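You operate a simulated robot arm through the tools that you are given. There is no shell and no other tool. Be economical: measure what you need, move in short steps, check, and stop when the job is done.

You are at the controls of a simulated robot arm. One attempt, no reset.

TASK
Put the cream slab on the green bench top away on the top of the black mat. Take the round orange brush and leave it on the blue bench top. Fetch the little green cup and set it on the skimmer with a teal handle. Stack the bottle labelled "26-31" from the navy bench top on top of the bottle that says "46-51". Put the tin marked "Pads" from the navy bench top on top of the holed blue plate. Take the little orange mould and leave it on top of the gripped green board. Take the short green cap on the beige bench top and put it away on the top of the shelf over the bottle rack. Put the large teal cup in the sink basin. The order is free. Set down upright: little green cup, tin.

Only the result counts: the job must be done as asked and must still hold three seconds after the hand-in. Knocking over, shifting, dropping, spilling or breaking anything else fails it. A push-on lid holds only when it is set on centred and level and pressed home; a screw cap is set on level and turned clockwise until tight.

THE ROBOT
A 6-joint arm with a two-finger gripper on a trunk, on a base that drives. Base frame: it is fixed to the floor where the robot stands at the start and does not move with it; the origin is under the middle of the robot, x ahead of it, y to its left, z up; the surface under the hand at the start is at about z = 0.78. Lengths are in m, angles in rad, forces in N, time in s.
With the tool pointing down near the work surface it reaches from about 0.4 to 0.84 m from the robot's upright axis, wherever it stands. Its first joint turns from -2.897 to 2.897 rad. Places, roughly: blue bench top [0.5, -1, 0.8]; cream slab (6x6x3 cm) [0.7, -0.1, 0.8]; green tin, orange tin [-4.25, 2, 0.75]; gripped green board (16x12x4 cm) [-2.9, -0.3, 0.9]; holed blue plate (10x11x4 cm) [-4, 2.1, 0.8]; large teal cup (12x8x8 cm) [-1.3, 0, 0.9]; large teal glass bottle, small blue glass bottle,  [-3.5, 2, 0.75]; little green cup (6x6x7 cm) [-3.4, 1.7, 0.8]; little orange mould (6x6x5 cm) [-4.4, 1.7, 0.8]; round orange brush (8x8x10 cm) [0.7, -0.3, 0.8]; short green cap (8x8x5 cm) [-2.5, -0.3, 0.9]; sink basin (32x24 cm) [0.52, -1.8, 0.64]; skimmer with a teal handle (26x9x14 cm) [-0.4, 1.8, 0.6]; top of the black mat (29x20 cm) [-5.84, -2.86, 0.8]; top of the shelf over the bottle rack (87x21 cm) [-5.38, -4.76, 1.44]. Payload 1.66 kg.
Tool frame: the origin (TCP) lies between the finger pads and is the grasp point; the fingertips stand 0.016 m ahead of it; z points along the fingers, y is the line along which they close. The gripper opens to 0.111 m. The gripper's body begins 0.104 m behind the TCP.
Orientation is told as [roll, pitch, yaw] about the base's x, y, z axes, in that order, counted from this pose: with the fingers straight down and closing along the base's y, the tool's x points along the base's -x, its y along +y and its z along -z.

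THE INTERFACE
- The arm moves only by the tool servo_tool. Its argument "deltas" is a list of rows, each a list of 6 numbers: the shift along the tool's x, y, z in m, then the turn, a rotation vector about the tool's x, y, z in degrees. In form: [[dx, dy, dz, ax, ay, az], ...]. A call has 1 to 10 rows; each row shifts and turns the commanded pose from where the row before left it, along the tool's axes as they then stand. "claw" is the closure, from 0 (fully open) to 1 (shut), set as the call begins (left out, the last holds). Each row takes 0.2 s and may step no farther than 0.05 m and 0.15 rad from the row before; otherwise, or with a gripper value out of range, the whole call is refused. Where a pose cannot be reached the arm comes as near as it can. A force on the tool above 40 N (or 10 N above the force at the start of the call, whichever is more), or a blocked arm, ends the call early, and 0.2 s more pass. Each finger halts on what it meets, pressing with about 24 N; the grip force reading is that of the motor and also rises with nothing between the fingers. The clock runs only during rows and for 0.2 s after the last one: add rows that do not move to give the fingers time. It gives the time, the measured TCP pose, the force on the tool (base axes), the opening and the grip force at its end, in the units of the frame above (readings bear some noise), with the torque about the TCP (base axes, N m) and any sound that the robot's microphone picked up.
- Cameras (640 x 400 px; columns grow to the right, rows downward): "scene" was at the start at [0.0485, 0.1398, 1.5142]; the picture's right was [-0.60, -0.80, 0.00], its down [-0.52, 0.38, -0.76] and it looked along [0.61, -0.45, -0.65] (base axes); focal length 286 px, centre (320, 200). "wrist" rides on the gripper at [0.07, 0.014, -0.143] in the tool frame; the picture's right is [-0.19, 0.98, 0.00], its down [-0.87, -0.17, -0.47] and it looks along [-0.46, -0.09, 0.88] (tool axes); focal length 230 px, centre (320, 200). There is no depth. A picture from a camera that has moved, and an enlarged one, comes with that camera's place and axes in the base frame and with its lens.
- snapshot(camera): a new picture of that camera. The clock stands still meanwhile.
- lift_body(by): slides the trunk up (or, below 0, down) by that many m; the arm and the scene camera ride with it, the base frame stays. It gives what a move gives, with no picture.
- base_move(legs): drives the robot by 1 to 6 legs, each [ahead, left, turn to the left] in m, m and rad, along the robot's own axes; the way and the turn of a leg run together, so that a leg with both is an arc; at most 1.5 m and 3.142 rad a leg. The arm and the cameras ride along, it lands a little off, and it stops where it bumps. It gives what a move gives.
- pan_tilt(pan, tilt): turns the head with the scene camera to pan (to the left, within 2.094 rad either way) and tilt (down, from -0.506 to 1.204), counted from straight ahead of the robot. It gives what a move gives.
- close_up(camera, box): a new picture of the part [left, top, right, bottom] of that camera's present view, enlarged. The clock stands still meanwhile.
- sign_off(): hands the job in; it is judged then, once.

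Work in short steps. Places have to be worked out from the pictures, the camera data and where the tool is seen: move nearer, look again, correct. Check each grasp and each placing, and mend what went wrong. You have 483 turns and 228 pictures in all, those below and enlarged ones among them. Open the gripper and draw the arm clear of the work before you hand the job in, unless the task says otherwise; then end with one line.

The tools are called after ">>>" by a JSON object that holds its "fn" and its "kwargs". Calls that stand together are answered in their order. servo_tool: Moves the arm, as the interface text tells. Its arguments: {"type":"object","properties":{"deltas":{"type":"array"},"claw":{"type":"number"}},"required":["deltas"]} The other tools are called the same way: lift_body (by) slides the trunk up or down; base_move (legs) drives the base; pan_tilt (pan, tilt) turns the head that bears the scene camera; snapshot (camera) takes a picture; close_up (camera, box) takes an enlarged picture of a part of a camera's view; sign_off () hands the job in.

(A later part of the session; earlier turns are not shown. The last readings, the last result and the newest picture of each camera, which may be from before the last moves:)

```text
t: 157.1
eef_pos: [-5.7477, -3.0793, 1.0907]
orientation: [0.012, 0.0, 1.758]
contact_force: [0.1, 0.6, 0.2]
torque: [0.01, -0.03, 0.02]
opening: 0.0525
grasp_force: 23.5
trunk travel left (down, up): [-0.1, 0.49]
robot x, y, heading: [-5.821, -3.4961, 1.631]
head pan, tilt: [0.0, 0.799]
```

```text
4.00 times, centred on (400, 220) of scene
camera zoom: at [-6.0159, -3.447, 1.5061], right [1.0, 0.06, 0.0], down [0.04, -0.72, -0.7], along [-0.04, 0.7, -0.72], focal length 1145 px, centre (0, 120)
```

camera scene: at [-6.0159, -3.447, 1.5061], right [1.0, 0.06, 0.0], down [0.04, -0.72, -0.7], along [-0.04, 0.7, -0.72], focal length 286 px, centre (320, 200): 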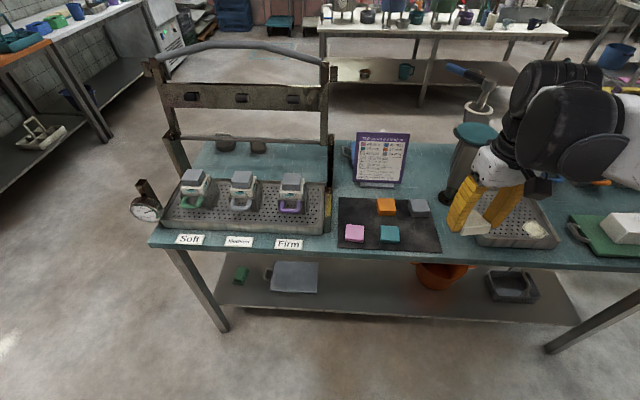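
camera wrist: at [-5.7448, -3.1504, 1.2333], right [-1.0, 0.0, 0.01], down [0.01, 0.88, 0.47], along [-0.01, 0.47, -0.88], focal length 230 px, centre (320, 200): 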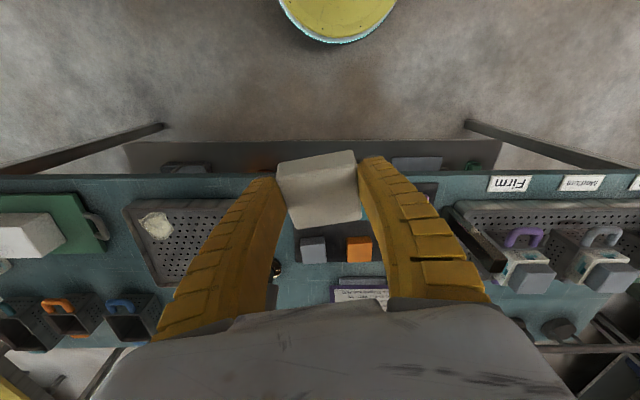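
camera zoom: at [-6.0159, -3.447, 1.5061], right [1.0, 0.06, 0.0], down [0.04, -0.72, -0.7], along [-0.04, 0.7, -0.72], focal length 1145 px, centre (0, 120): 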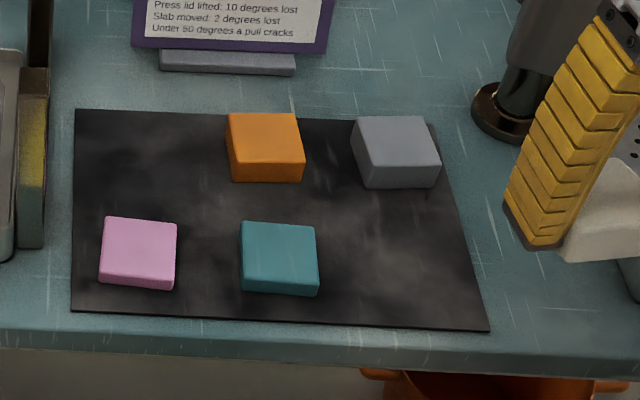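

Slot centre ≈ (-5.745,-2.895). I square the slab to the mat, restore its grasp tilt, and move above the slot.

>>> {"fn": "servo_tool", "kwargs": {"deltas": [[0, 0, 0, 0, 0, 5.35], [0, 0, 0, 0, 0, 5.35], [-0.045, 0, 0, 0, 0, 0], [-0.045, 0, 0, 0, 0, 0], [-0.045, 0, 0, 0, 0, 0], [-0.045, 0, 0, 0, 0, 0], [0, 0, 0.03, 0, -4.93, 0], [0.0, 0, 0.03, 0, -4.93, 0], [0, 0, 0.03, 0, -4.93, 0]]}}

>>> {"fn": "snapshot", "kwargs": {"camera": "wrist"}}

>>> {"fn": "close_up", "kwargs": {"camera": "scene", "box": [320, 140, 480, 270]}}

```text
t: 159.1
eef_pos: [-5.7466, -2.8918, 1.0021]
orientation: [0.012, -0.256, 1.566]
contact_force: [-0.1, 0.7, 0.0]
torque: [0.02, -0.02, -0.02]
opening: 0.0522
grasp_force: 23.7
trunk travel left (down, up): [-0.1, 0.49]
robot x, y, heading: [-5.8212, -3.4985, 1.633]
head pan, tilt: [0.0, 0.799]
```

```text
157 pictures are left
camera wrist: at [-5.7585, -2.9964, 1.1212], right [-0.98, 0.18, 0.06], down [0.18, 0.72, 0.67], along [0.08, 0.67, -0.74], focal length 230 px, centre (320, 200)
```

wrist: 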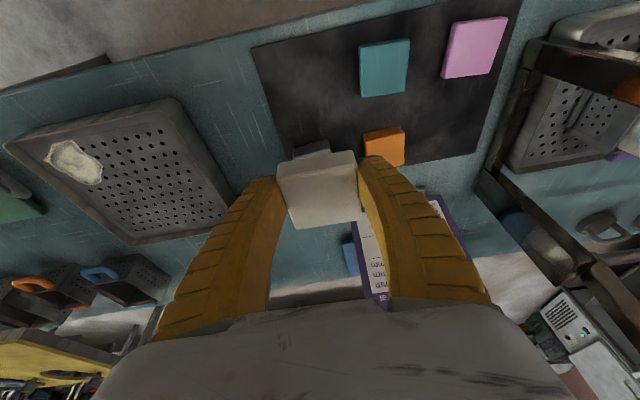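

```text
3.08 times, centred on (400, 205) of scene
camera zoom: at [-6.0158, -3.4466, 1.5061], right [1.0, 0.06, 0.0], down [0.04, -0.72, -0.7], along [-0.04, 0.7, -0.72], focal length 881 px, centre (74, 185)
```

zoom: 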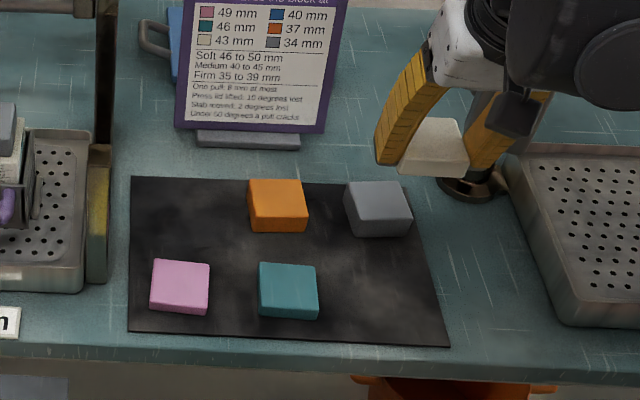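

>>> {"fn": "servo_tool", "kwargs": {"deltas": [[0.0102, 0, 0.0387, 0, 0, 0], [0.0102, 0, 0.0387, 0, 0, 0], [0.0102, 0, 0.0387, 0, 0, 0], [0.0076, 0, 0.029, 0, 0, 0], [0, 0, 0, 0, 0, 0]]}}

>>> {"fn": "snapshot", "kwargs": {"camera": "wrist"}}

>>> {"fn": "close_up", "kwargs": {"camera": "scene", "box": [320, 140, 480, 270]}}

```text
t: 160.3
eef_pos: [-5.7505, -2.8927, 0.8504]
orientation: [0.012, -0.258, 1.567]
contact_force: [-0.8, 0.3, 0.4]
torque: [0.0, -0.04, 0.01]
opening: 0.0524
grasp_force: 24.4
trunk travel left (down, up): [-0.1, 0.49]
robot x, y, heading: [-5.8215, -3.4977, 1.629]
head pan, tilt: [0.0, 0.799]
```

```text
155 pictures are left
camera wrist: at [-5.7616, -2.9967, 0.9705], right [-0.98, 0.18, 0.06], down [0.18, 0.72, 0.67], along [0.08, 0.67, -0.74], focal length 230 px, centre (320, 200)
```

wrist: 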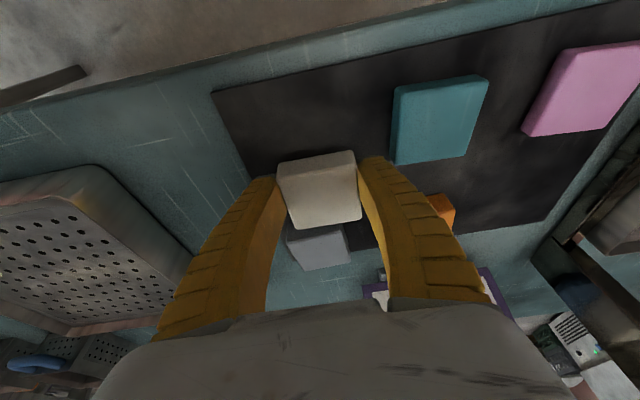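

```text
3.08 times, centred on (400, 205) of scene
camera zoom: at [-6.0158, -3.4469, 1.5061], right [1.0, 0.06, 0.0], down [0.04, -0.72, -0.7], along [-0.04, 0.7, -0.72], focal length 881 px, centre (74, 185)
```

zoom: 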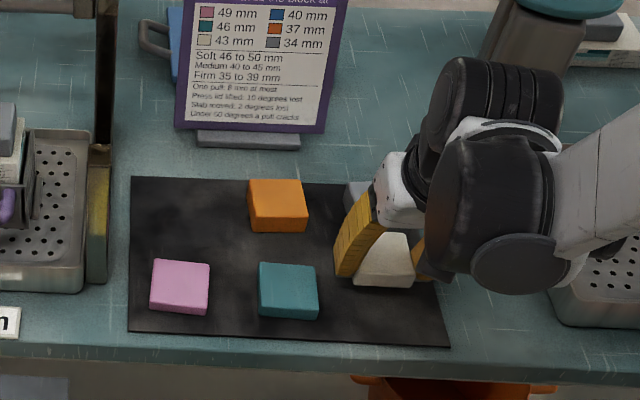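

Good. I shift 8 mm back and lower to contact.

>>> {"fn": "servo_tool", "kwargs": {"deltas": [[0.008, 0, -0.002, 0, 0, 0], [0.0025, 0, 0.0097, 0, 0, 0], [0.0013, 0, 0.0048, 0, 0, 0], [0.0013, 0, 0.0048, 0, 0, 0], [0.0013, 0, 0.0048, 0, 0, 0]]}}

```text
t: 161.5
eef_pos: [-5.7494, -2.8996, 0.827]
orientation: [0.012, -0.258, 1.568]
contact_force: [0.6, 2.2, 16.3]
torque: [0.36, -0.07, 0.0]
opening: 0.0546
grasp_force: 24.0
trunk travel left (down, up): [-0.1, 0.49]
robot x, y, heading: [-5.8203, -3.4981, 1.628]
head pan, tilt: [0.0, 0.799]
```

Contact. I open partway and rise.

>>> {"fn": "servo_tool", "kwargs": {"deltas": [[0, 0, 0, 0, 0, 0], [0, 0, 0, 0, 0, 0]], "claw": 0.3}}

>>> {"fn": "servo_tool", "kwargs": {"deltas": [[-0.0102, 0, -0.0387, 0, 0, 0], [-0.0102, 0, -0.0387, 0, 0, 0], [-0.0102, 0, -0.0387, 0, 0, 0], [-0.0102, 0, -0.0387, 0, 0, 0], [0, 0, -0.03, 0, 4.93, 0], [0.03, 0, -0.03, 0, 4.93, 0], [0.03, 0, -0.03, 0, 4.93, 0]]}}

>>> {"fn": "close_up", "kwargs": {"camera": "scene", "box": [320, 140, 480, 270]}}

```text
t: 162.1
eef_pos: [-5.7491, -2.8996, 0.8254]
orientation: [0.011, -0.257, 1.567]
contact_force: [0.5, -0.3, 0.6]
torque: [0.02, 0.03, 0.0]
opening: 0.0791
grasp_force: 1.4
trunk travel left (down, up): [-0.1, 0.49]
robot x, y, heading: [-5.8239, -3.4991, 1.632]
head pan, tilt: [0.0, 0.799]
```

```text
t: 163.7
eef_pos: [-5.749, -2.9753, 1.0662]
orientation: [0.011, 0.004, 1.572]
contact_force: [0.3, 0.2, 0.2]
torque: [0.06, 0.02, 0.0]
opening: 0.079
grasp_force: 0.8
trunk travel left (down, up): [-0.1, 0.49]
robot x, y, heading: [-5.821, -3.4988, 1.632]
head pan, tilt: [0.0, 0.799]
```

```text
3.08 times, centred on (400, 205) of scene
camera zoom: at [-6.0159, -3.4476, 1.5061], right [1.0, 0.06, 0.0], down [0.04, -0.72, -0.7], along [-0.04, 0.7, -0.72], focal length 881 px, centre (74, 185)
```

zoom: 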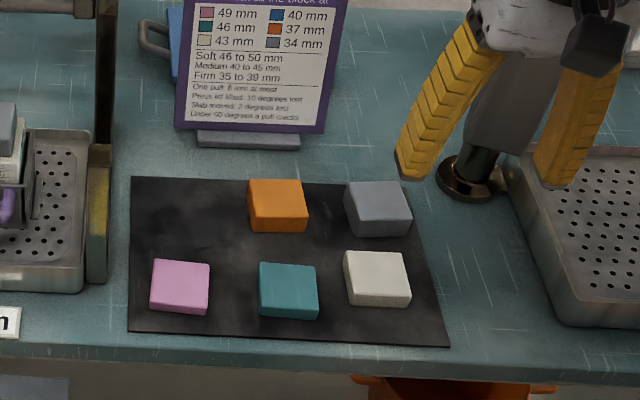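

The slab is placed. Next the green cap on the beige bench: I drive back west around the bench and into the aisle.

>>> {"fn": "servo_tool", "kwargs": {"deltas": [[0.04, 0, -0.02, 0, 0, 0], [0.04, 0, -0.02, 0, 0, 0], [0, 0, -0.04, 0, 0, 0]]}}

>>> {"fn": "base_move", "kwargs": {"legs": [[-0.05, 0, -0.06], [0, 1.3, 0], [1.2, 0, 0], [1.15, 0, 0], [0, 0, -1.57]]}}

>>> {"fn": "pan_tilt", "kwargs": {"pan": 0.0, "tilt": 0.4}}

>>> {"fn": "snapshot", "kwargs": {"camera": "scene"}}

```text
t: 164.5
eef_pos: [-5.7451, -3.0529, 1.1467]
orientation: [0.013, 0.002, 1.569]
contact_force: [-0.3, 0.0, -0.6]
torque: [-0.01, -0.02, -0.01]
opening: 0.0792
grasp_force: 0.9
trunk travel left (down, up): [-0.1, 0.49]
robot x, y, heading: [-5.823, -3.4986, 1.633]
head pan, tilt: [0.0, 0.799]
```

```text
t: 186.6
eef_pos: [-6.6891, -1.3016, 1.1457]
orientation: [0.013, 0.002, -0.062]
contact_force: [0.1, -0.4, 0.3]
torque: [0.01, 0.02, 0.0]
opening: 0.0789
grasp_force: 1.3
trunk travel left (down, up): [-0.1, 0.49]
robot x, y, heading: [-7.1258, -1.2, -0.003]
head pan, tilt: [0.0, 0.799]
```

```text
t: 187.4
eef_pos: [-6.6895, -1.303, 1.1455]
orientation: [0.012, 0.002, -0.061]
contact_force: [-0.7, -0.8, -0.5]
torque: [0.02, 0.0, 0.03]
opening: 0.079
grasp_force: 0.9
trunk travel left (down, up): [-0.1, 0.49]
robot x, y, heading: [-7.1267, -1.1984, -0.004]
head pan, tilt: [0.0, 0.4]
```

```text
152 pictures are left
camera scene: at [-7.0544, -1.0082, 1.5411], right [0.0, -1.0, 0.0], down [-0.39, 0.0, -0.92], along [0.92, 0.0, -0.39], focal length 286 px, centre (320, 200)
```

scene: 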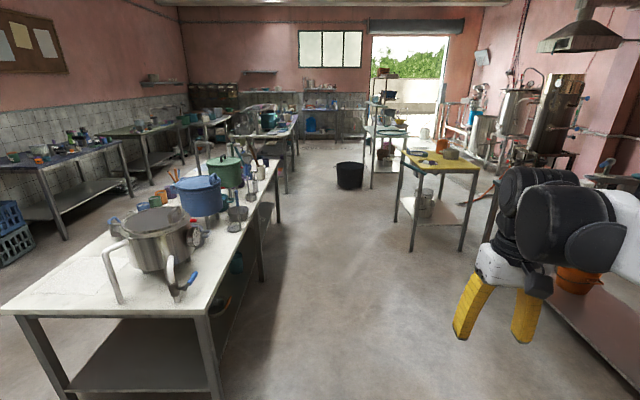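

>>> {"fn": "base_move", "kwargs": {"legs": [[1.2, 0.1, 0], [1.2, 0.12, 0], [1.2, 0.1, 0]]}}

>>> {"fn": "pan_tilt", "kwargs": {"pan": 0.3, "tilt": 0.55}}

>>> {"fn": "snapshot", "kwargs": {"camera": "scene"}}

```text
t: 204.9
eef_pos: [-3.0968, -1.0354, 1.1457]
orientation: [0.012, 0.005, -0.091]
contact_force: [0.6, -0.1, 0.0]
torque: [0.02, 0.04, -0.01]
opening: 0.0789
grasp_force: 1.2
trunk travel left (down, up): [-0.1, 0.49]
robot x, y, heading: [-3.5328, -0.9187, -0.033]
head pan, tilt: [0.0, 0.4]
```

```text
t: 205.7
eef_pos: [-3.097, -1.0354, 1.1462]
orientation: [0.012, 0.001, -0.093]
contact_force: [0.1, -0.6, -0.9]
torque: [-0.03, 0.03, -0.01]
opening: 0.0789
grasp_force: 0.9
trunk travel left (down, up): [-0.1, 0.49]
robot x, y, heading: [-3.5319, -0.9182, -0.034]
head pan, tilt: [0.3, 0.55]
```

```text
151 pictures are left
camera scene: at [-3.459, -0.7039, 1.5275], right [0.27, -0.96, 0.0], down [-0.5, -0.14, -0.85], along [0.82, 0.23, -0.52], focal length 286 px, centre (320, 200)
```

scene: 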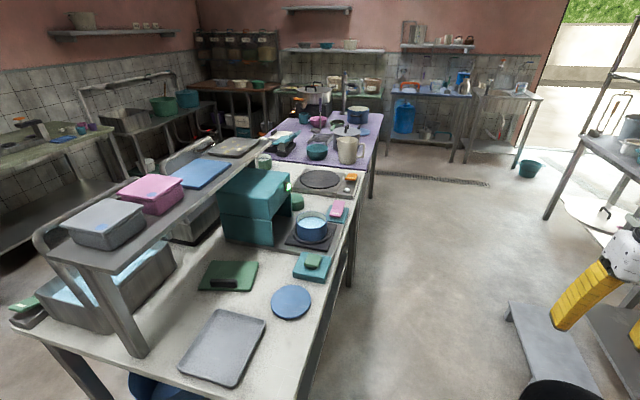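

The green cap is by the teal cabinet near (-2.45,-0.32); the gripped green board at (-2.92,-0.26). I pass the pot and turn to face the bench.

>>> {"fn": "base_move", "kwargs": {"legs": [[1.02, 0.06, 0.034]]}}

>>> {"fn": "servo_tool", "kwargs": {"deltas": [[0, 0, -0.05, 0, 0, 0], [0, 0, -0.05, 0, 0, 0], [0, 0, -0.05, 0, 0, 0]]}}

>>> {"fn": "base_move", "kwargs": {"legs": [[0, 0, 1.57]]}}

>>> {"fn": "pan_tilt", "kwargs": {"pan": 0.0, "tilt": 0.7}}

>>> {"fn": "snapshot", "kwargs": {"camera": "scene"}}

>>> {"fn": "snapshot", "kwargs": {"camera": "wrist"}}

```text
t: 211.0
eef_pos: [-2.0793, -0.9847, 1.145]
orientation: [0.012, 0.001, -0.07]
contact_force: [0.0, 0.6, -0.1]
torque: [-0.02, 0.01, -0.01]
opening: 0.0793
grasp_force: 1.3
trunk travel left (down, up): [-0.1, 0.49]
robot x, y, heading: [-2.5144, -0.8738, -0.009]
head pan, tilt: [0.3, 0.55]
```

```text
t: 211.8
eef_pos: [-2.0803, -0.9889, 1.2962]
orientation: [0.012, 0.003, -0.07]
contact_force: [-0.6, -0.1, -0.1]
torque: [-0.02, 0.02, -0.05]
opening: 0.0791
grasp_force: 1.4
trunk travel left (down, up): [-0.1, 0.49]
robot x, y, heading: [-2.5195, -0.8777, -0.015]
head pan, tilt: [0.3, 0.55]
```

```text
t: 216.0
eef_pos: [-2.4092, -0.4405, 1.2952]
orientation: [0.011, 0.0, 1.507]
contact_force: [-0.1, -1.1, 0.1]
torque: [-0.02, -0.02, 0.01]
opening: 0.0793
grasp_force: 1.6
trunk travel left (down, up): [-0.1, 0.49]
robot x, y, heading: [-2.5168, -0.8766, 1.571]
head pan, tilt: [0.3, 0.55]
```

```text
t: 216.8
eef_pos: [-2.4082, -0.4396, 1.2942]
orientation: [0.012, 0.001, 1.508]
contact_force: [1.2, 0.8, -0.1]
torque: [0.0, -0.02, 0.03]
opening: 0.0791
grasp_force: 1.3
trunk travel left (down, up): [-0.1, 0.49]
robot x, y, heading: [-2.5165, -0.8776, 1.562]
head pan, tilt: [0.0, 0.7]
```

```text
150 pictures are left
camera scene: at [-2.7066, -0.8123, 1.5144], right [1.0, 0.0, 0.0], down [0.0, -0.64, -0.77], along [0.0, 0.77, -0.64], focal length 286 px, centre (320, 200)
```

scene: 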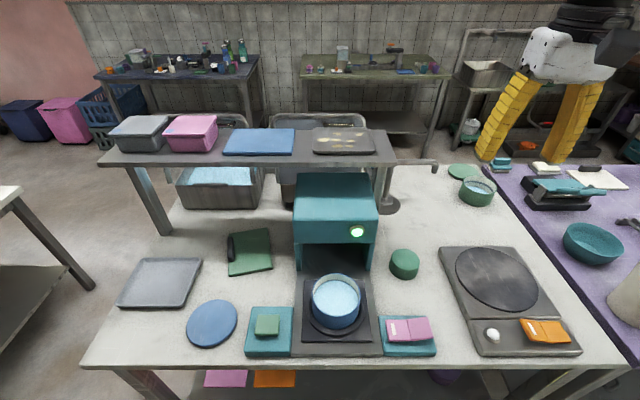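

```text
149 pictures are left
camera wrist: at [-2.4246, -0.5101, 1.4382], right [-0.97, 0.25, 0.01], down [0.23, 0.85, 0.47], along [0.11, 0.46, -0.88], focal length 230 px, centre (320, 200)
```

wrist: 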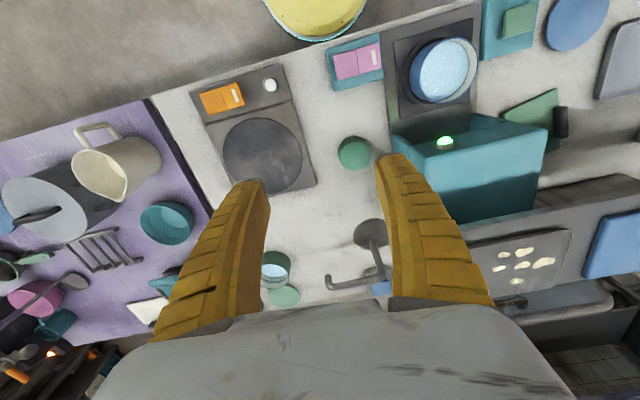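

Cap at about (-2.474,-0.325), 3 cm from the cabinet, so I'll close along y. I turn the tool 90° (camera east) above the bench.

>>> {"fn": "servo_tool", "kwargs": {"deltas": [[0, 0, 0, 0, 0, -8.5], [0, 0, 0, 0, 0, -8.5], [0, 0, 0, 0, 0, -8.5], [0, 0, 0, 0, 0, -8.5], [0, 0, 0, 0, 0, -8.5], [0, 0, 0, 0, 0, -8.5], [0, 0, 0, 0, 0, -8.5], [0, 0, 0, 0, 0, -8.5], [0, 0, 0, 0, 0, -8.5], [0, 0, 0, 0, 0, -8.5]], "claw": 0}}

>>> {"fn": "servo_tool", "kwargs": {"deltas": [[0, 0, 0, 0, 0, -8.5], [-0.022, -0.038, 0, 0, 0, 0], [-0.022, -0.038, 0, 0, 0, 0], [-0.022, -0.038, 0, 0, 0, 0], [0, 0, 0.045, 0, 0, 0], [0, 0, 0.045, 0, 0, 0], [0, 0, 0.045, 0, 0, 0]]}}

>>> {"fn": "snapshot", "kwargs": {"camera": "wrist"}}

>>> {"fn": "snapshot", "kwargs": {"camera": "scene"}}

```text
t: 219.0
eef_pos: [-2.4079, -0.441, 1.2963]
orientation: [0.004, -0.012, 2.992]
contact_force: [0.1, 0.3, -0.2]
torque: [-0.01, 0.01, -0.01]
opening: 0.1108
grasp_force: 0.0
trunk travel left (down, up): [-0.1, 0.49]
robot x, y, heading: [-2.5164, -0.877, 1.566]
head pan, tilt: [0.0, 0.7]
```

```text
t: 220.6
eef_pos: [-2.4791, -0.3254, 1.1635]
orientation: [0.002, -0.011, 3.141]
contact_force: [0.2, -0.3, 0.3]
torque: [-0.02, 0.0, -0.02]
opening: 0.1111
grasp_force: 0.0
trunk travel left (down, up): [-0.1, 0.49]
robot x, y, heading: [-2.5169, -0.8798, 1.566]
head pan, tilt: [0.0, 0.7]
```

```text
148 pictures are left
camera wrist: at [-2.4073, -0.3397, 1.3053], right [-0.19, -0.98, 0.0], down [-0.86, 0.17, 0.48], along [-0.47, 0.09, -0.88], focal length 230 px, centre (320, 200)
```

wrist: 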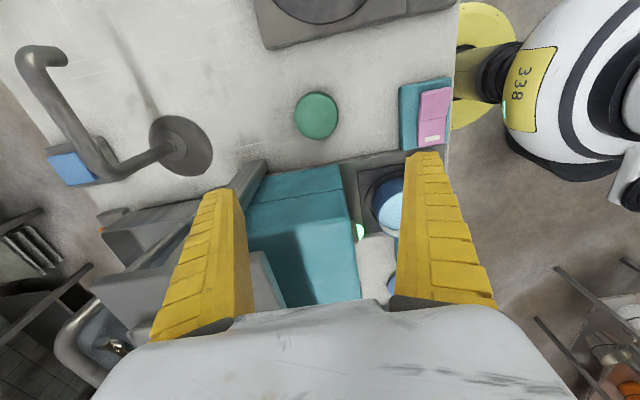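

```text
147 pictures are left
camera scene: at [-2.7066, -0.8119, 1.5143], right [1.0, 0.0, 0.0], down [0.0, -0.64, -0.76], along [0.0, 0.76, -0.64], focal length 286 px, centre (320, 200)
```

scene: 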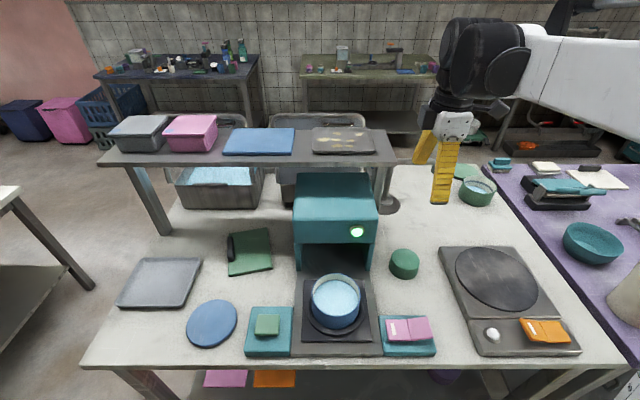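

>>> {"fn": "close_up", "kwargs": {"camera": "wrist", "box": [80, 90, 400, 290]}}

>>> {"fn": "close_up", "kwargs": {"camera": "scene", "box": [280, 90, 500, 290]}}

```text
2.00 times, centred on (240, 190) of wrist
camera zoom: at [-2.4073, -0.3397, 1.3053], right [-0.19, -0.98, 0.0], down [-0.86, 0.17, 0.48], along [-0.47, 0.09, -0.88], focal length 460 px, centre (480, 220)
```

zoom: 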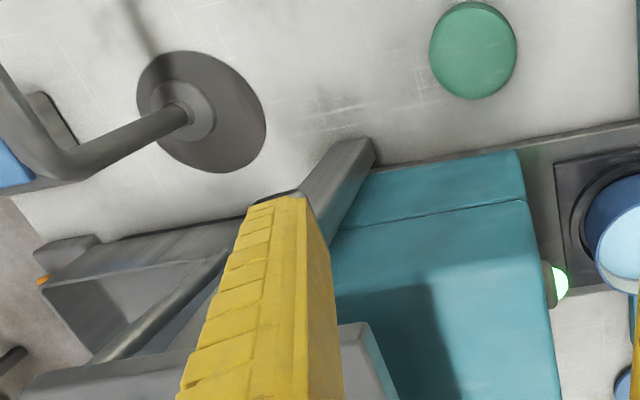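

```text
2.00 times, centred on (390, 190) of scene
camera zoom: at [-2.7066, -0.8119, 1.5143], right [1.0, 0.0, 0.0], down [0.0, -0.64, -0.76], along [0.0, 0.76, -0.64], focal length 572 px, centre (180, 220)
```

zoom: 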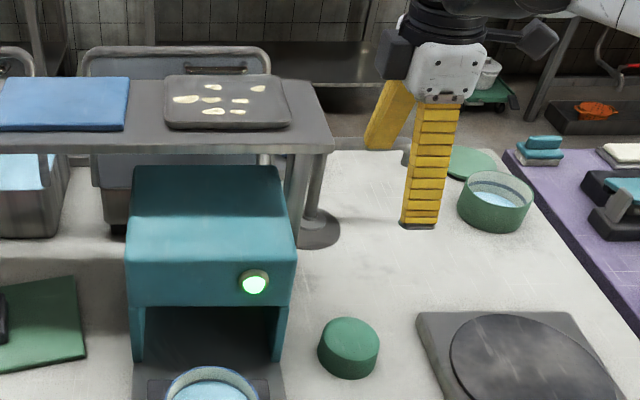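

Cabinet wall is at x≈-2.56 (5.6 cm from the cap), while the overhead shelf corner would crowd the wrist; closing along x with the hand tilted back is better. I rotate back.

>>> {"fn": "servo_tool", "kwargs": {"deltas": [[0.016, 0, -0.03, 0, 0, 8.5], [0, 0, -0.03, 0, 0, 8.5], [0, 0, 0, 0, 0, 8.5], [0, 0, 0, 0, 0, 8.5], [0, 0, 0, 0, 0, 8.5], [0, 0, 0, 0, 0, 8.5], [0, 0, 0, 0, 0, 8.5], [0, 0, 0, 0, 0, 8.5], [0, 0, 0, 0, 0, 8.5], [0, 0, 0, 0, 0, 8.5]]}}

>>> {"fn": "servo_tool", "kwargs": {"deltas": [[0, 0, 0, 0, 0, 5], [0, 0, 0, 0, -5, 0], [0, 0, 0, 0, -5, 0], [0, 0, 0, 0, -5, 0], [0, 0, 0, 0, -5, 0], [0.0154, 0, 0.0423, 0, 0, 0], [0.0154, 0, 0.0423, 0, 0, 0], [0.0154, 0, 0.0423, 0, 0, 0], [0.0154, 0, 0.0423, 0, 0, 0]]}}

>>> {"fn": "snapshot", "kwargs": {"camera": "wrist"}}

>>> {"fn": "close_up", "kwargs": {"camera": "scene", "box": [300, 120, 500, 290]}}

```text
t: 222.8
eef_pos: [-2.4597, -0.326, 1.2211]
orientation: [0.011, -0.001, 1.656]
contact_force: [-1.2, 0.1, 0.2]
torque: [0.0, -0.01, -0.01]
opening: 0.1109
grasp_force: 0.1
trunk travel left (down, up): [-0.1, 0.49]
robot x, y, heading: [-2.5214, -0.8765, 1.572]
head pan, tilt: [0.0, 0.7]
```

```text
t: 224.8
eef_pos: [-2.4622, -0.3265, 1.0377]
orientation: [0.014, -0.347, 1.564]
contact_force: [-0.3, -0.8, -0.6]
torque: [0.0, -0.02, 0.01]
opening: 0.111
grasp_force: 0.0
trunk travel left (down, up): [-0.1, 0.49]
robot x, y, heading: [-2.5171, -0.8789, 1.563]
head pan, tilt: [0.0, 0.7]
```

```text
144 pictures are left
camera wrist: at [-2.4747, -0.4419, 1.1483], right [-0.98, 0.18, 0.08], down [0.18, 0.65, 0.74], along [0.08, 0.74, -0.67], focal length 230 px, centre (320, 200)
```

wrist: 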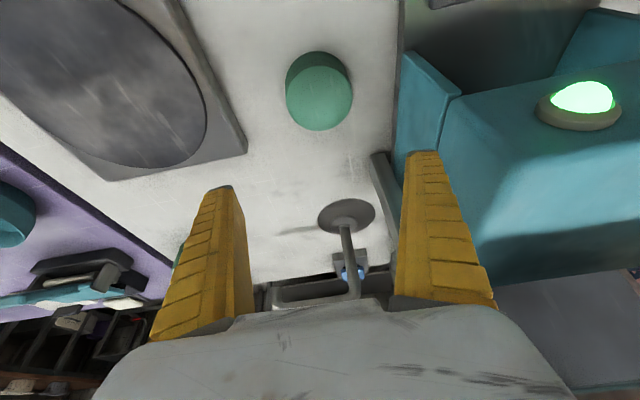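

```text
2.35 times, centred on (400, 205) of scene
camera zoom: at [-2.7065, -0.8118, 1.5143], right [1.0, 0.0, 0.0], down [0.0, -0.64, -0.76], along [0.0, 0.76, -0.64], focal length 674 px, centre (132, 188)
```

zoom: 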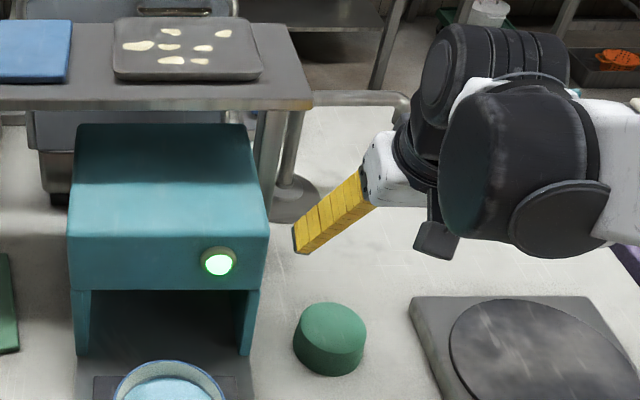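

>>> {"fn": "servo_tool", "kwargs": {"deltas": [[0.0145, 0.008, 0.0354, 0, 0, 0], [0.0145, 0.007, 0.0354, 0, 0, 0], [0.0145, 0, 0.0354, 0, 0, 0], [0.0145, 0, 0.0354, 0, 0, 0], [0, 0, 0, 0, 0, 0]], "claw": 0.08}}

>>> {"fn": "snapshot", "kwargs": {"camera": "wrist"}}

>>> {"fn": "close_up", "kwargs": {"camera": "scene", "box": [340, 180, 480, 300]}}

```text
t: 226.0
eef_pos: [-2.4792, -0.3306, 0.8856]
orientation: [0.015, -0.348, 1.566]
contact_force: [-0.1, 0.6, -0.4]
torque: [0.01, 0.01, 0.01]
opening: 0.1026
grasp_force: 0.2
trunk travel left (down, up): [-0.1, 0.49]
robot x, y, heading: [-2.5159, -0.8769, 1.565]
head pan, tilt: [0.0, 0.7]
```

```text
142 pictures are left
camera wrist: at [-2.4908, -0.4465, 0.9955], right [-0.98, 0.18, 0.08], down [0.18, 0.65, 0.74], along [0.08, 0.74, -0.67], focal length 230 px, centre (320, 200)
```

wrist: 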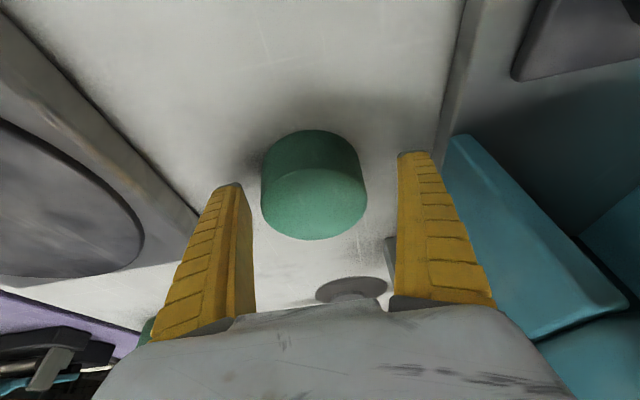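

```text
3.33 times, centred on (410, 240) of scene
camera zoom: at [-2.7065, -0.8122, 1.5144], right [1.0, 0.0, 0.0], down [0.0, -0.64, -0.76], along [0.0, 0.76, -0.64], focal length 954 px, centre (20, 67)
```

zoom: 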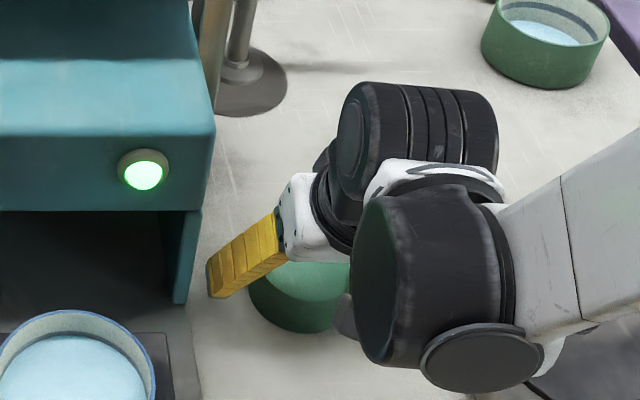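

The cap top looks nearer z≈0.88; I go 2.4 cm lower and 1 cm forward, then close.

>>> {"fn": "servo_tool", "kwargs": {"deltas": [[-0.003, -0.004, 0.0134, 0, 0, 0], [0, 0, 0.0134, 0, 0, 0], [0, 0, 0, 0, 0, 0]]}}

>>> {"fn": "servo_tool", "kwargs": {"deltas": [[0, 0, 0, 0, 0, 0], [0, 0, 0, 0, 0, 0], [0, 0, 0, 0, 0, 0]], "claw": 1}}

>>> {"fn": "snapshot", "kwargs": {"camera": "wrist"}}

```text
t: 226.8
eef_pos: [-2.4762, -0.3204, 0.864]
orientation: [0.013, -0.351, 1.566]
contact_force: [-6.2, -1.3, 31.2]
torque: [-0.23, -1.92, -0.31]
opening: 0.105
grasp_force: 2.2
trunk travel left (down, up): [-0.1, 0.49]
robot x, y, heading: [-2.5155, -0.8766, 1.572]
head pan, tilt: [0.0, 0.7]
```

```text
t: 227.1
eef_pos: [-2.4705, -0.3226, 0.8658]
orientation: [0.006, -0.355, 1.566]
contact_force: [8.5, -4.5, 53.8]
torque: [-0.34, -0.99, 0.47]
opening: 0.0817
grasp_force: 23.3
trunk travel left (down, up): [-0.1, 0.49]
robot x, y, heading: [-2.513, -0.8749, 1.564]
head pan, tilt: [0.0, 0.7]
stopped in row 1: the force on the tool passed its limit at 46 N (the readings are from after the stop); the commanded pose is now the measured one
```

```text
140 pictures are left
camera wrist: at [-2.4833, -0.4376, 0.9757], right [-0.98, 0.18, 0.07], down [0.17, 0.65, 0.74], along [0.09, 0.74, -0.67], focal length 230 px, centre (320, 200)
```

wrist: 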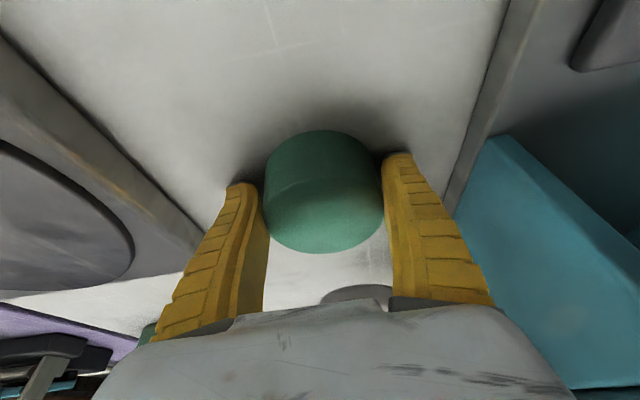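

The tips touch the bench (so it is at ≈0.845). I ease up 6 mm and let the grip settle.

>>> {"fn": "servo_tool", "kwargs": {"deltas": [[-0.002, 0, -0.0056, 0, 0, 0], [0, 0, 0, 0, 0, 0], [0, 0, 0, 0, 0, 0]]}}

>>> {"fn": "servo_tool", "kwargs": {"deltas": [[-0.0068, 0, -0.0188, 0, 0, 0], [-0.0068, 0, -0.0188, 0, 0, 0], [0, 0, 0, 0, 0, 0]]}}

>>> {"fn": "snapshot", "kwargs": {"camera": "wrist"}}

```text
t: 227.9
eef_pos: [-2.4744, -0.3194, 0.8684]
orientation: [0.01, -0.35, 1.565]
contact_force: [0.6, -0.3, -0.2]
torque: [0.01, 0.0, 0.03]
opening: 0.074
grasp_force: 23.7
trunk travel left (down, up): [-0.1, 0.49]
robot x, y, heading: [-2.5145, -0.879, 1.565]
head pan, tilt: [0.0, 0.7]
```

```text
t: 228.7
eef_pos: [-2.4729, -0.3189, 0.9082]
orientation: [0.006, -0.349, 1.565]
contact_force: [0.0, 0.5, -0.1]
torque: [-0.02, 0.01, 0.02]
opening: 0.0741
grasp_force: 23.3
trunk travel left (down, up): [-0.1, 0.49]
robot x, y, heading: [-2.5161, -0.8757, 1.565]
head pan, tilt: [0.0, 0.7]
```

```text
139 pictures are left
camera wrist: at [-2.4851, -0.4345, 1.0192], right [-0.98, 0.18, 0.07], down [0.17, 0.65, 0.74], along [0.09, 0.74, -0.67], focal length 230 px, centre (320, 200)
```

wrist: 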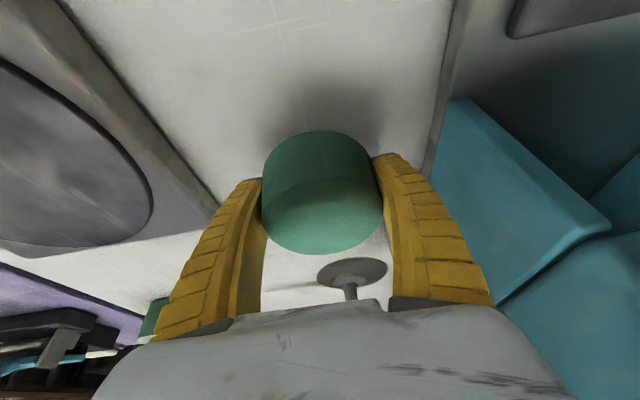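

Cap held. I rise, draw back, and drive: west through the gap, then south between pot and yellow table.

>>> {"fn": "servo_tool", "kwargs": {"deltas": [[-0.0165, 0, -0.0453, 0, 0, 0], [-0.0165, 0, -0.0453, 0, 0, 0], [-0.0165, 0, -0.0453, 0, 0, 0], [-0.0165, 0, -0.0453, 0, 0, 0], [0.0376, 0, -0.0137, 0, 0, 0], [0.0376, 0, -0.0137, 0, 0, 0], [0.0, 0, -0.02, 0, 7, 0], [0.0, 0, -0.02, 0, 7, 0], [0.0, 0, -0.02, 0, 6, 0]]}}

>>> {"fn": "base_move", "kwargs": {"legs": [[0, 0, 1.57], [1.15, 0, 0]]}}

>>> {"fn": "pan_tilt", "kwargs": {"pan": 0.9, "tilt": 0.6}}

>>> {"fn": "snapshot", "kwargs": {"camera": "scene"}}

```text
t: 230.7
eef_pos: [-2.4716, -0.4145, 1.16]
orientation: [0.008, 0.001, 1.568]
contact_force: [0.4, 0.9, -0.4]
torque: [0.0, 0.01, -0.02]
opening: 0.0738
grasp_force: 23.8
trunk travel left (down, up): [-0.1, 0.49]
robot x, y, heading: [-2.5171, -0.879, 1.565]
head pan, tilt: [0.0, 0.7]
```

```text
t: 240.3
eef_pos: [-4.1189, -0.8172, 1.1602]
orientation: [0.007, -0.001, 3.136]
contact_force: [-0.9, -0.3, 0.7]
torque: [0.01, 0.01, 0.0]
opening: 0.0745
grasp_force: 24.1
trunk travel left (down, up): [-0.1, 0.49]
robot x, y, heading: [-3.6544, -0.865, 3.135]
head pan, tilt: [0.0, 0.7]
```

```text
t: 241.5
eef_pos: [-4.1189, -0.8186, 1.1582]
orientation: [0.007, 0.0, 3.136]
contact_force: [0.2, -0.3, -0.5]
torque: [0.0, 0.01, 0.05]
opening: 0.0741
grasp_force: 23.8
trunk travel left (down, up): [-0.1, 0.49]
robot x, y, heading: [-3.6542, -0.8644, 3.132]
head pan, tilt: [0.901, 0.6]
```

```text
138 pictures are left
camera scene: at [-3.691, -1.1241, 1.523], right [-0.78, 0.63, 0.0], down [0.35, 0.44, -0.83], along [-0.52, -0.64, -0.56], focal length 286 px, centre (320, 200)
```

scene: 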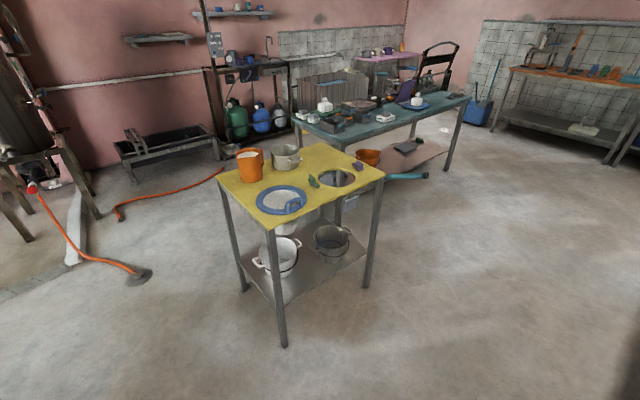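

Hoses lie on the east way, so I take the known clear western route again, ending in front of the shelf facing -y.

>>> {"fn": "base_move", "kwargs": {"legs": [[1.2, 0.12, 0], [1.2, 0.12, 0], [1.05, 0.1, 0], [0, 0, 1.575], [1.2, 0, 0], [1.05, 0, 0]]}}

>>> {"fn": "base_move", "kwargs": {"legs": [[0, 1.2, 0], [0, 0.45, 0]]}}

>>> {"fn": "pan_tilt", "kwargs": {"pan": 0.0, "tilt": 0.2}}

>>> {"fn": "snapshot", "kwargs": {"camera": "scene"}}

```text
t: 272.8
eef_pos: [-7.2451, -3.8462, 1.1591]
orientation: [0.007, -0.001, -1.61]
contact_force: [-0.3, -1.4, -0.9]
torque: [0.01, -0.01, 0.01]
opening: 0.0744
grasp_force: 24.1
trunk travel left (down, up): [-0.1, 0.49]
robot x, y, heading: [-7.1824, -3.3829, -1.609]
head pan, tilt: [0.901, 0.6]
```

```text
t: 281.2
eef_pos: [-5.6095, -3.9345, 1.1589]
orientation: [0.007, 0.001, -1.625]
contact_force: [-0.3, 0.2, -0.9]
torque: [-0.02, 0.01, 0.01]
opening: 0.0741
grasp_force: 24.0
trunk travel left (down, up): [-0.1, 0.49]
robot x, y, heading: [-5.5391, -3.4771, -1.631]
head pan, tilt: [0.901, 0.6]
```

```text
t: 282.4
eef_pos: [-5.6093, -3.9353, 1.1596]
orientation: [0.007, -0.001, -1.626]
contact_force: [1.0, -0.3, -0.6]
torque: [0.01, 0.01, 0.01]
opening: 0.0741
grasp_force: 24.1
trunk travel left (down, up): [-0.1, 0.49]
robot x, y, heading: [-5.5396, -3.4735, -1.622]
head pan, tilt: [0.0, 0.201]
```

```text
137 pictures are left
camera scene: at [-5.3538, -3.5572, 1.5597], right [-1.0, 0.06, 0.0], down [0.01, 0.2, -0.98], along [-0.05, -0.98, -0.2], focal length 286 px, centre (320, 200)
```

scene: 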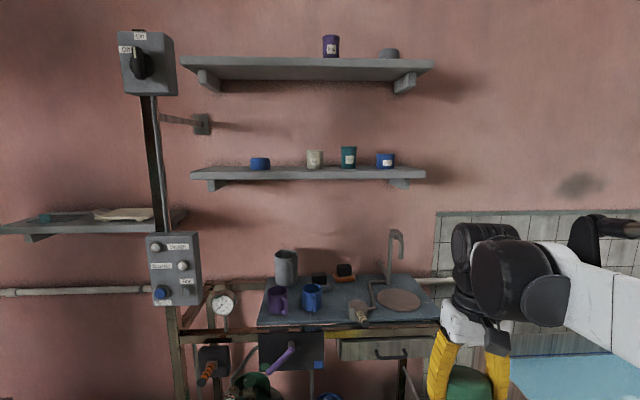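

The middle shelf (z≈1.44) has a free gap between the blue and cream jars. I square up, lift the trunk and come closer.

>>> {"fn": "lift_body", "kwargs": {"by": 0.4}}

>>> {"fn": "base_move", "kwargs": {"legs": [[0, 0.25, 0.05], [0.45, 0, 0]]}}

>>> {"fn": "pan_tilt", "kwargs": {"pan": 0.0, "tilt": 0.5}}

>>> {"fn": "snapshot", "kwargs": {"camera": "scene"}}

>>> {"fn": "snapshot", "kwargs": {"camera": "wrist"}}

```text
t: 286.2
eef_pos: [-5.6104, -3.9343, 1.5587]
orientation: [0.006, 0.001, -1.627]
contact_force: [0.6, -0.1, 0.2]
torque: [-0.02, 0.02, -0.02]
opening: 0.074
grasp_force: 24.4
trunk travel left (down, up): [-0.5, 0.09]
robot x, y, heading: [-5.5409, -3.4735, -1.623]
head pan, tilt: [0.0, 0.201]
```

```text
t: 290.4
eef_pos: [-5.3282, -4.3977, 1.5604]
orientation: [0.006, -0.001, -1.568]
contact_force: [-0.3, -0.8, -0.5]
torque: [0.04, -0.02, 0.02]
opening: 0.0741
grasp_force: 24.8
trunk travel left (down, up): [-0.5, 0.09]
robot x, y, heading: [-5.2867, -3.9334, -1.563]
head pan, tilt: [0.0, 0.201]
```

```text
t: 291.2
eef_pos: [-5.3274, -4.397, 1.5601]
orientation: [0.008, -0.001, -1.566]
contact_force: [-1.0, -0.2, 0.1]
torque: [-0.04, -0.01, 0.02]
opening: 0.0742
grasp_force: 23.9
trunk travel left (down, up): [-0.5, 0.09]
robot x, y, heading: [-5.2819, -3.931, -1.565]
head pan, tilt: [0.0, 0.499]
```

```text
136 pictures are left
camera scene: at [-5.0944, -4.0019, 1.9322], right [-1.0, 0.0, 0.0], down [0.0, 0.48, -0.88], along [0.0, -0.88, -0.48], focal length 286 px, centre (320, 200)
```

scene: 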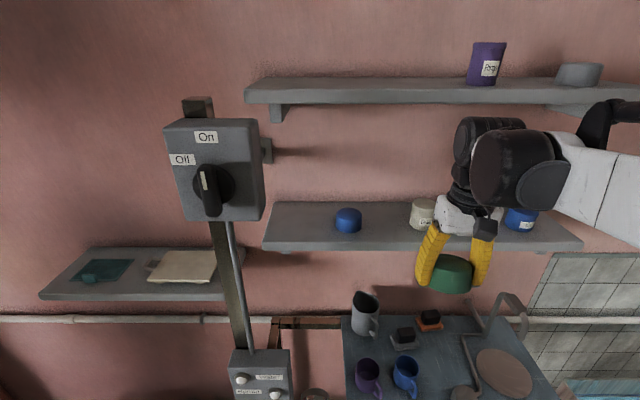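

```text
135 pictures are left
camera wrist: at [-5.3149, -4.3273, 1.7027], right [0.98, -0.19, 0.01], down [-0.17, -0.87, 0.47], along [-0.08, -0.46, -0.88], focal length 230 px, centre (320, 200)
```

wrist: 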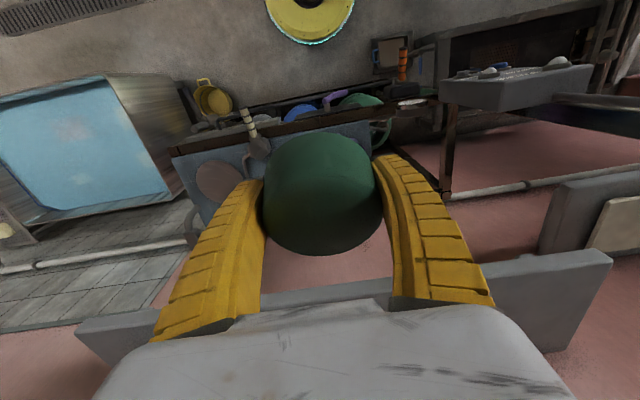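

Gap between jars: x from -5.37 to -5.22, so target (-5.293,-4.75). I tilt the hand and approach part-way.

>>> {"fn": "servo_tool", "kwargs": {"deltas": [[0, 0, 0, 0, -6.7, 0], [0, 0, 0, 0, -6.7, 0], [0, 0, 0, 0, -6.7, 0], [-0.03, 0.006, 0.032, 0, 0, 0], [-0.034, 0.006, 0.03, 0, 0, 0], [-0.037, 0.006, 0.026, 0, 0, 0], [-0.039, 0.006, 0.018, 0, 0, 0], [-0.039, 0.006, 0.014, 0, 0, 0]]}}

>>> {"fn": "snapshot", "kwargs": {"camera": "scene"}}

>>> {"fn": "snapshot", "kwargs": {"camera": "wrist"}}

```text
t: 293.0
eef_pos: [-5.2968, -4.61, 1.5097]
orientation: [0.007, -0.351, -1.57]
contact_force: [0.2, -0.2, -0.3]
torque: [0.03, 0.0, 0.01]
opening: 0.0741
grasp_force: 23.8
trunk travel left (down, up): [-0.5, 0.09]
robot x, y, heading: [-5.2879, -3.9342, -1.57]
head pan, tilt: [0.0, 0.499]
```

```text
134 pictures are left
camera scene: at [-5.0941, -4.005, 1.9319], right [-1.0, 0.0, 0.0], down [0.0, 0.48, -0.88], along [0.0, -0.88, -0.48], focal length 286 px, centre (320, 200)
```

scene: 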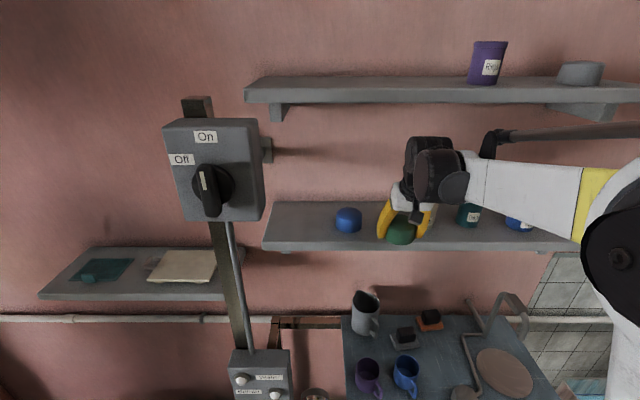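

```text
133 pictures are left
camera wrist: at [-5.2832, -4.4967, 1.6202], right [0.98, -0.18, 0.07], down [-0.17, -0.65, 0.74], along [-0.08, -0.74, -0.67], focal length 230 px, centre (320, 200)
```

wrist: 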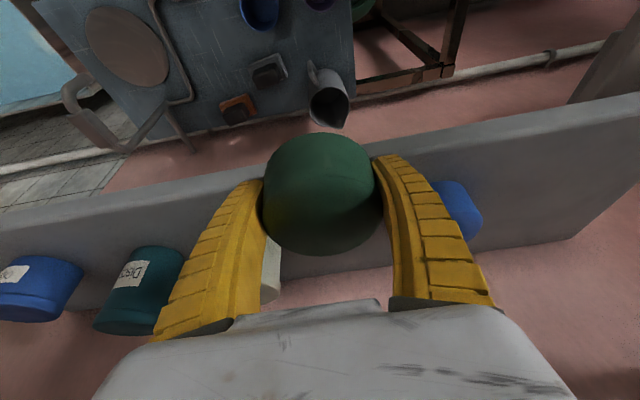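

>>> {"fn": "servo_tool", "kwargs": {"deltas": [[-0.0324, 0.0028, 0.017, 0, 0, 0], [-0.0324, 0.0028, 0.017, 0, 0, 0], [-0.0324, 0.0028, 0.017, 0, 0, 0], [-0.0324, 0.0028, 0.017, 0, 0, 0], [0, 0, 0, 0, 0, 0]]}}

>>> {"fn": "close_up", "kwargs": {"camera": "scene", "box": [310, 110, 510, 260]}}

>>> {"fn": "snapshot", "kwargs": {"camera": "wrist"}}

```text
t: 294.2
eef_pos: [-5.2861, -4.749, 1.4905]
orientation: [0.007, -0.353, -1.571]
contact_force: [-0.4, -0.4, -0.2]
torque: [-0.01, 0.01, 0.0]
opening: 0.0743
grasp_force: 23.9
trunk travel left (down, up): [-0.5, 0.09]
robot x, y, heading: [-5.2838, -3.9318, -1.568]
head pan, tilt: [0.0, 0.499]
```

```text
2.67 times, centred on (410, 185) of scene
camera zoom: at [-5.0945, -3.9998, 1.9323], right [-1.0, 0.0, 0.0], down [0.0, 0.48, -0.88], along [0.0, -0.88, -0.48], focal length 763 px, centre (80, 240)
```

zoom: 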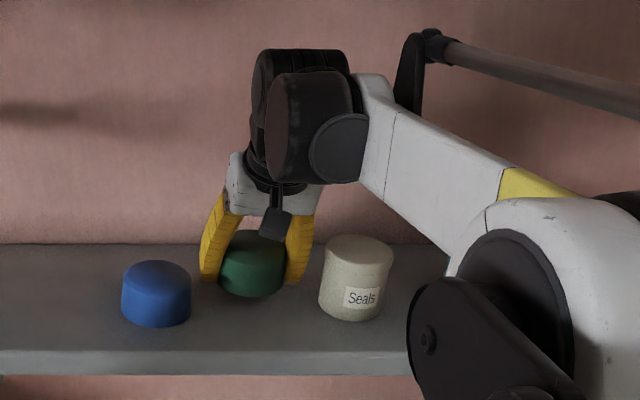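

```text
131 pictures are left
camera wrist: at [-5.2729, -4.6355, 1.6006], right [0.98, -0.17, 0.07], down [-0.17, -0.65, 0.74], along [-0.08, -0.74, -0.67], focal length 230 px, centre (320, 200)
```

wrist: 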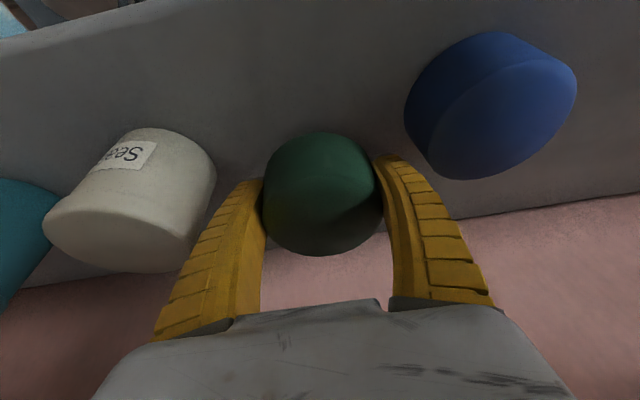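

Well placed between the jars. Lower to contact.

>>> {"fn": "servo_tool", "kwargs": {"deltas": [[0.0034, 0, 0.0094, 0, 0, 0], [0.0034, 0, 0.0094, 0, 0, 0], [0.0017, 0, 0.0047, 0, 0, 0], [0.0017, 0, 0.0047, 0, 0, 0], [0.0017, 0, 0.0047, 0, 0, 0]]}}

```text
t: 295.1
eef_pos: [-5.2853, -4.7508, 1.469]
orientation: [0.006, -0.36, -1.57]
contact_force: [-0.3, 2.2, 16.0]
torque: [0.29, 0.42, -0.06]
opening: 0.0745
grasp_force: 23.9
trunk travel left (down, up): [-0.5, 0.09]
robot x, y, heading: [-5.2847, -3.9332, -1.568]
head pan, tilt: [0.0, 0.499]
stopped in row 4: the force on the tool passed its limit at 49 N (the readings are from after the stop); the commanded pose is now the measured one
```

>>> {"fn": "servo_tool", "kwargs": {"deltas": [[0, 0, 0, 0, 0, 0], [0, 0, 0, 0, 0, 0]], "claw": 0.16}}

>>> {"fn": "snapshot", "kwargs": {"camera": "wrist"}}

```text
t: 295.7
eef_pos: [-5.283, -4.7521, 1.4643]
orientation: [0.006, -0.36, -1.568]
contact_force: [6.1, 2.4, 9.3]
torque: [0.07, 0.16, 0.01]
opening: 0.0924
grasp_force: 0.1
trunk travel left (down, up): [-0.5, 0.09]
robot x, y, heading: [-5.2838, -3.9312, -1.568]
head pan, tilt: [0.0, 0.499]
```

```text
130 pictures are left
camera wrist: at [-5.2705, -4.638, 1.5753], right [0.98, -0.17, 0.07], down [-0.17, -0.65, 0.74], along [-0.08, -0.74, -0.66], focal length 230 px, centre (320, 200)
```

wrist: 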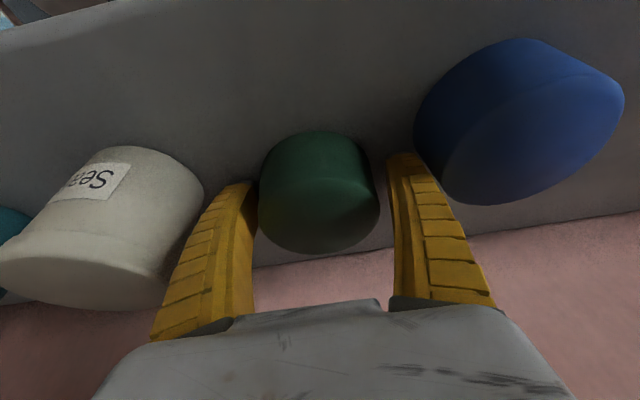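

Released; rise straight up, then draw back.

>>> {"fn": "servo_tool", "kwargs": {"deltas": [[-0.0034, 0, -0.0094, 0, 0, 0], [-0.0102, 0, -0.0282, 0, 0, 0], [-0.0102, 0, -0.0282, 0, 0, 0]]}}

>>> {"fn": "servo_tool", "kwargs": {"deltas": [[0.045, 0, -0.016, 0, 0, 0], [0.045, 0, -0.016, 0, 0, 0], [0.045, 0, -0.016, 0, 0, 0], [0.045, 0, -0.016, 0, 0, 0], [0.045, 0, -0.016, 0, 0, 0]]}}

>>> {"fn": "close_up", "kwargs": {"camera": "scene", "box": [310, 110, 510, 260]}}

```text
t: 296.5
eef_pos: [-5.2869, -4.7511, 1.534]
orientation: [0.007, -0.357, -1.569]
contact_force: [0.1, 0.0, -0.3]
torque: [0.0, -0.02, -0.01]
opening: 0.0939
grasp_force: 0.3
trunk travel left (down, up): [-0.5, 0.09]
robot x, y, heading: [-5.2844, -3.9287, -1.568]
head pan, tilt: [0.0, 0.499]
```

```text
t: 297.7
eef_pos: [-5.2863, -4.5121, 1.533]
orientation: [0.007, -0.36, -1.568]
contact_force: [-0.2, 0.2, 0.2]
torque: [-0.04, 0.01, -0.03]
opening: 0.0943
grasp_force: 0.5
trunk travel left (down, up): [-0.5, 0.09]
robot x, y, heading: [-5.2864, -3.9358, -1.565]
head pan, tilt: [0.0, 0.499]
```

```text
2.67 times, centred on (410, 185) of scene
camera zoom: at [-5.0944, -3.999, 1.9322], right [-1.0, 0.0, 0.0], down [0.0, 0.48, -0.88], along [0.0, -0.88, -0.48], focal length 763 px, centre (80, 240)
```

zoom: 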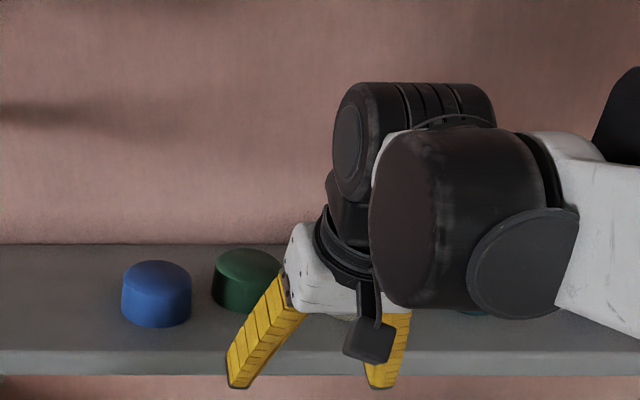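

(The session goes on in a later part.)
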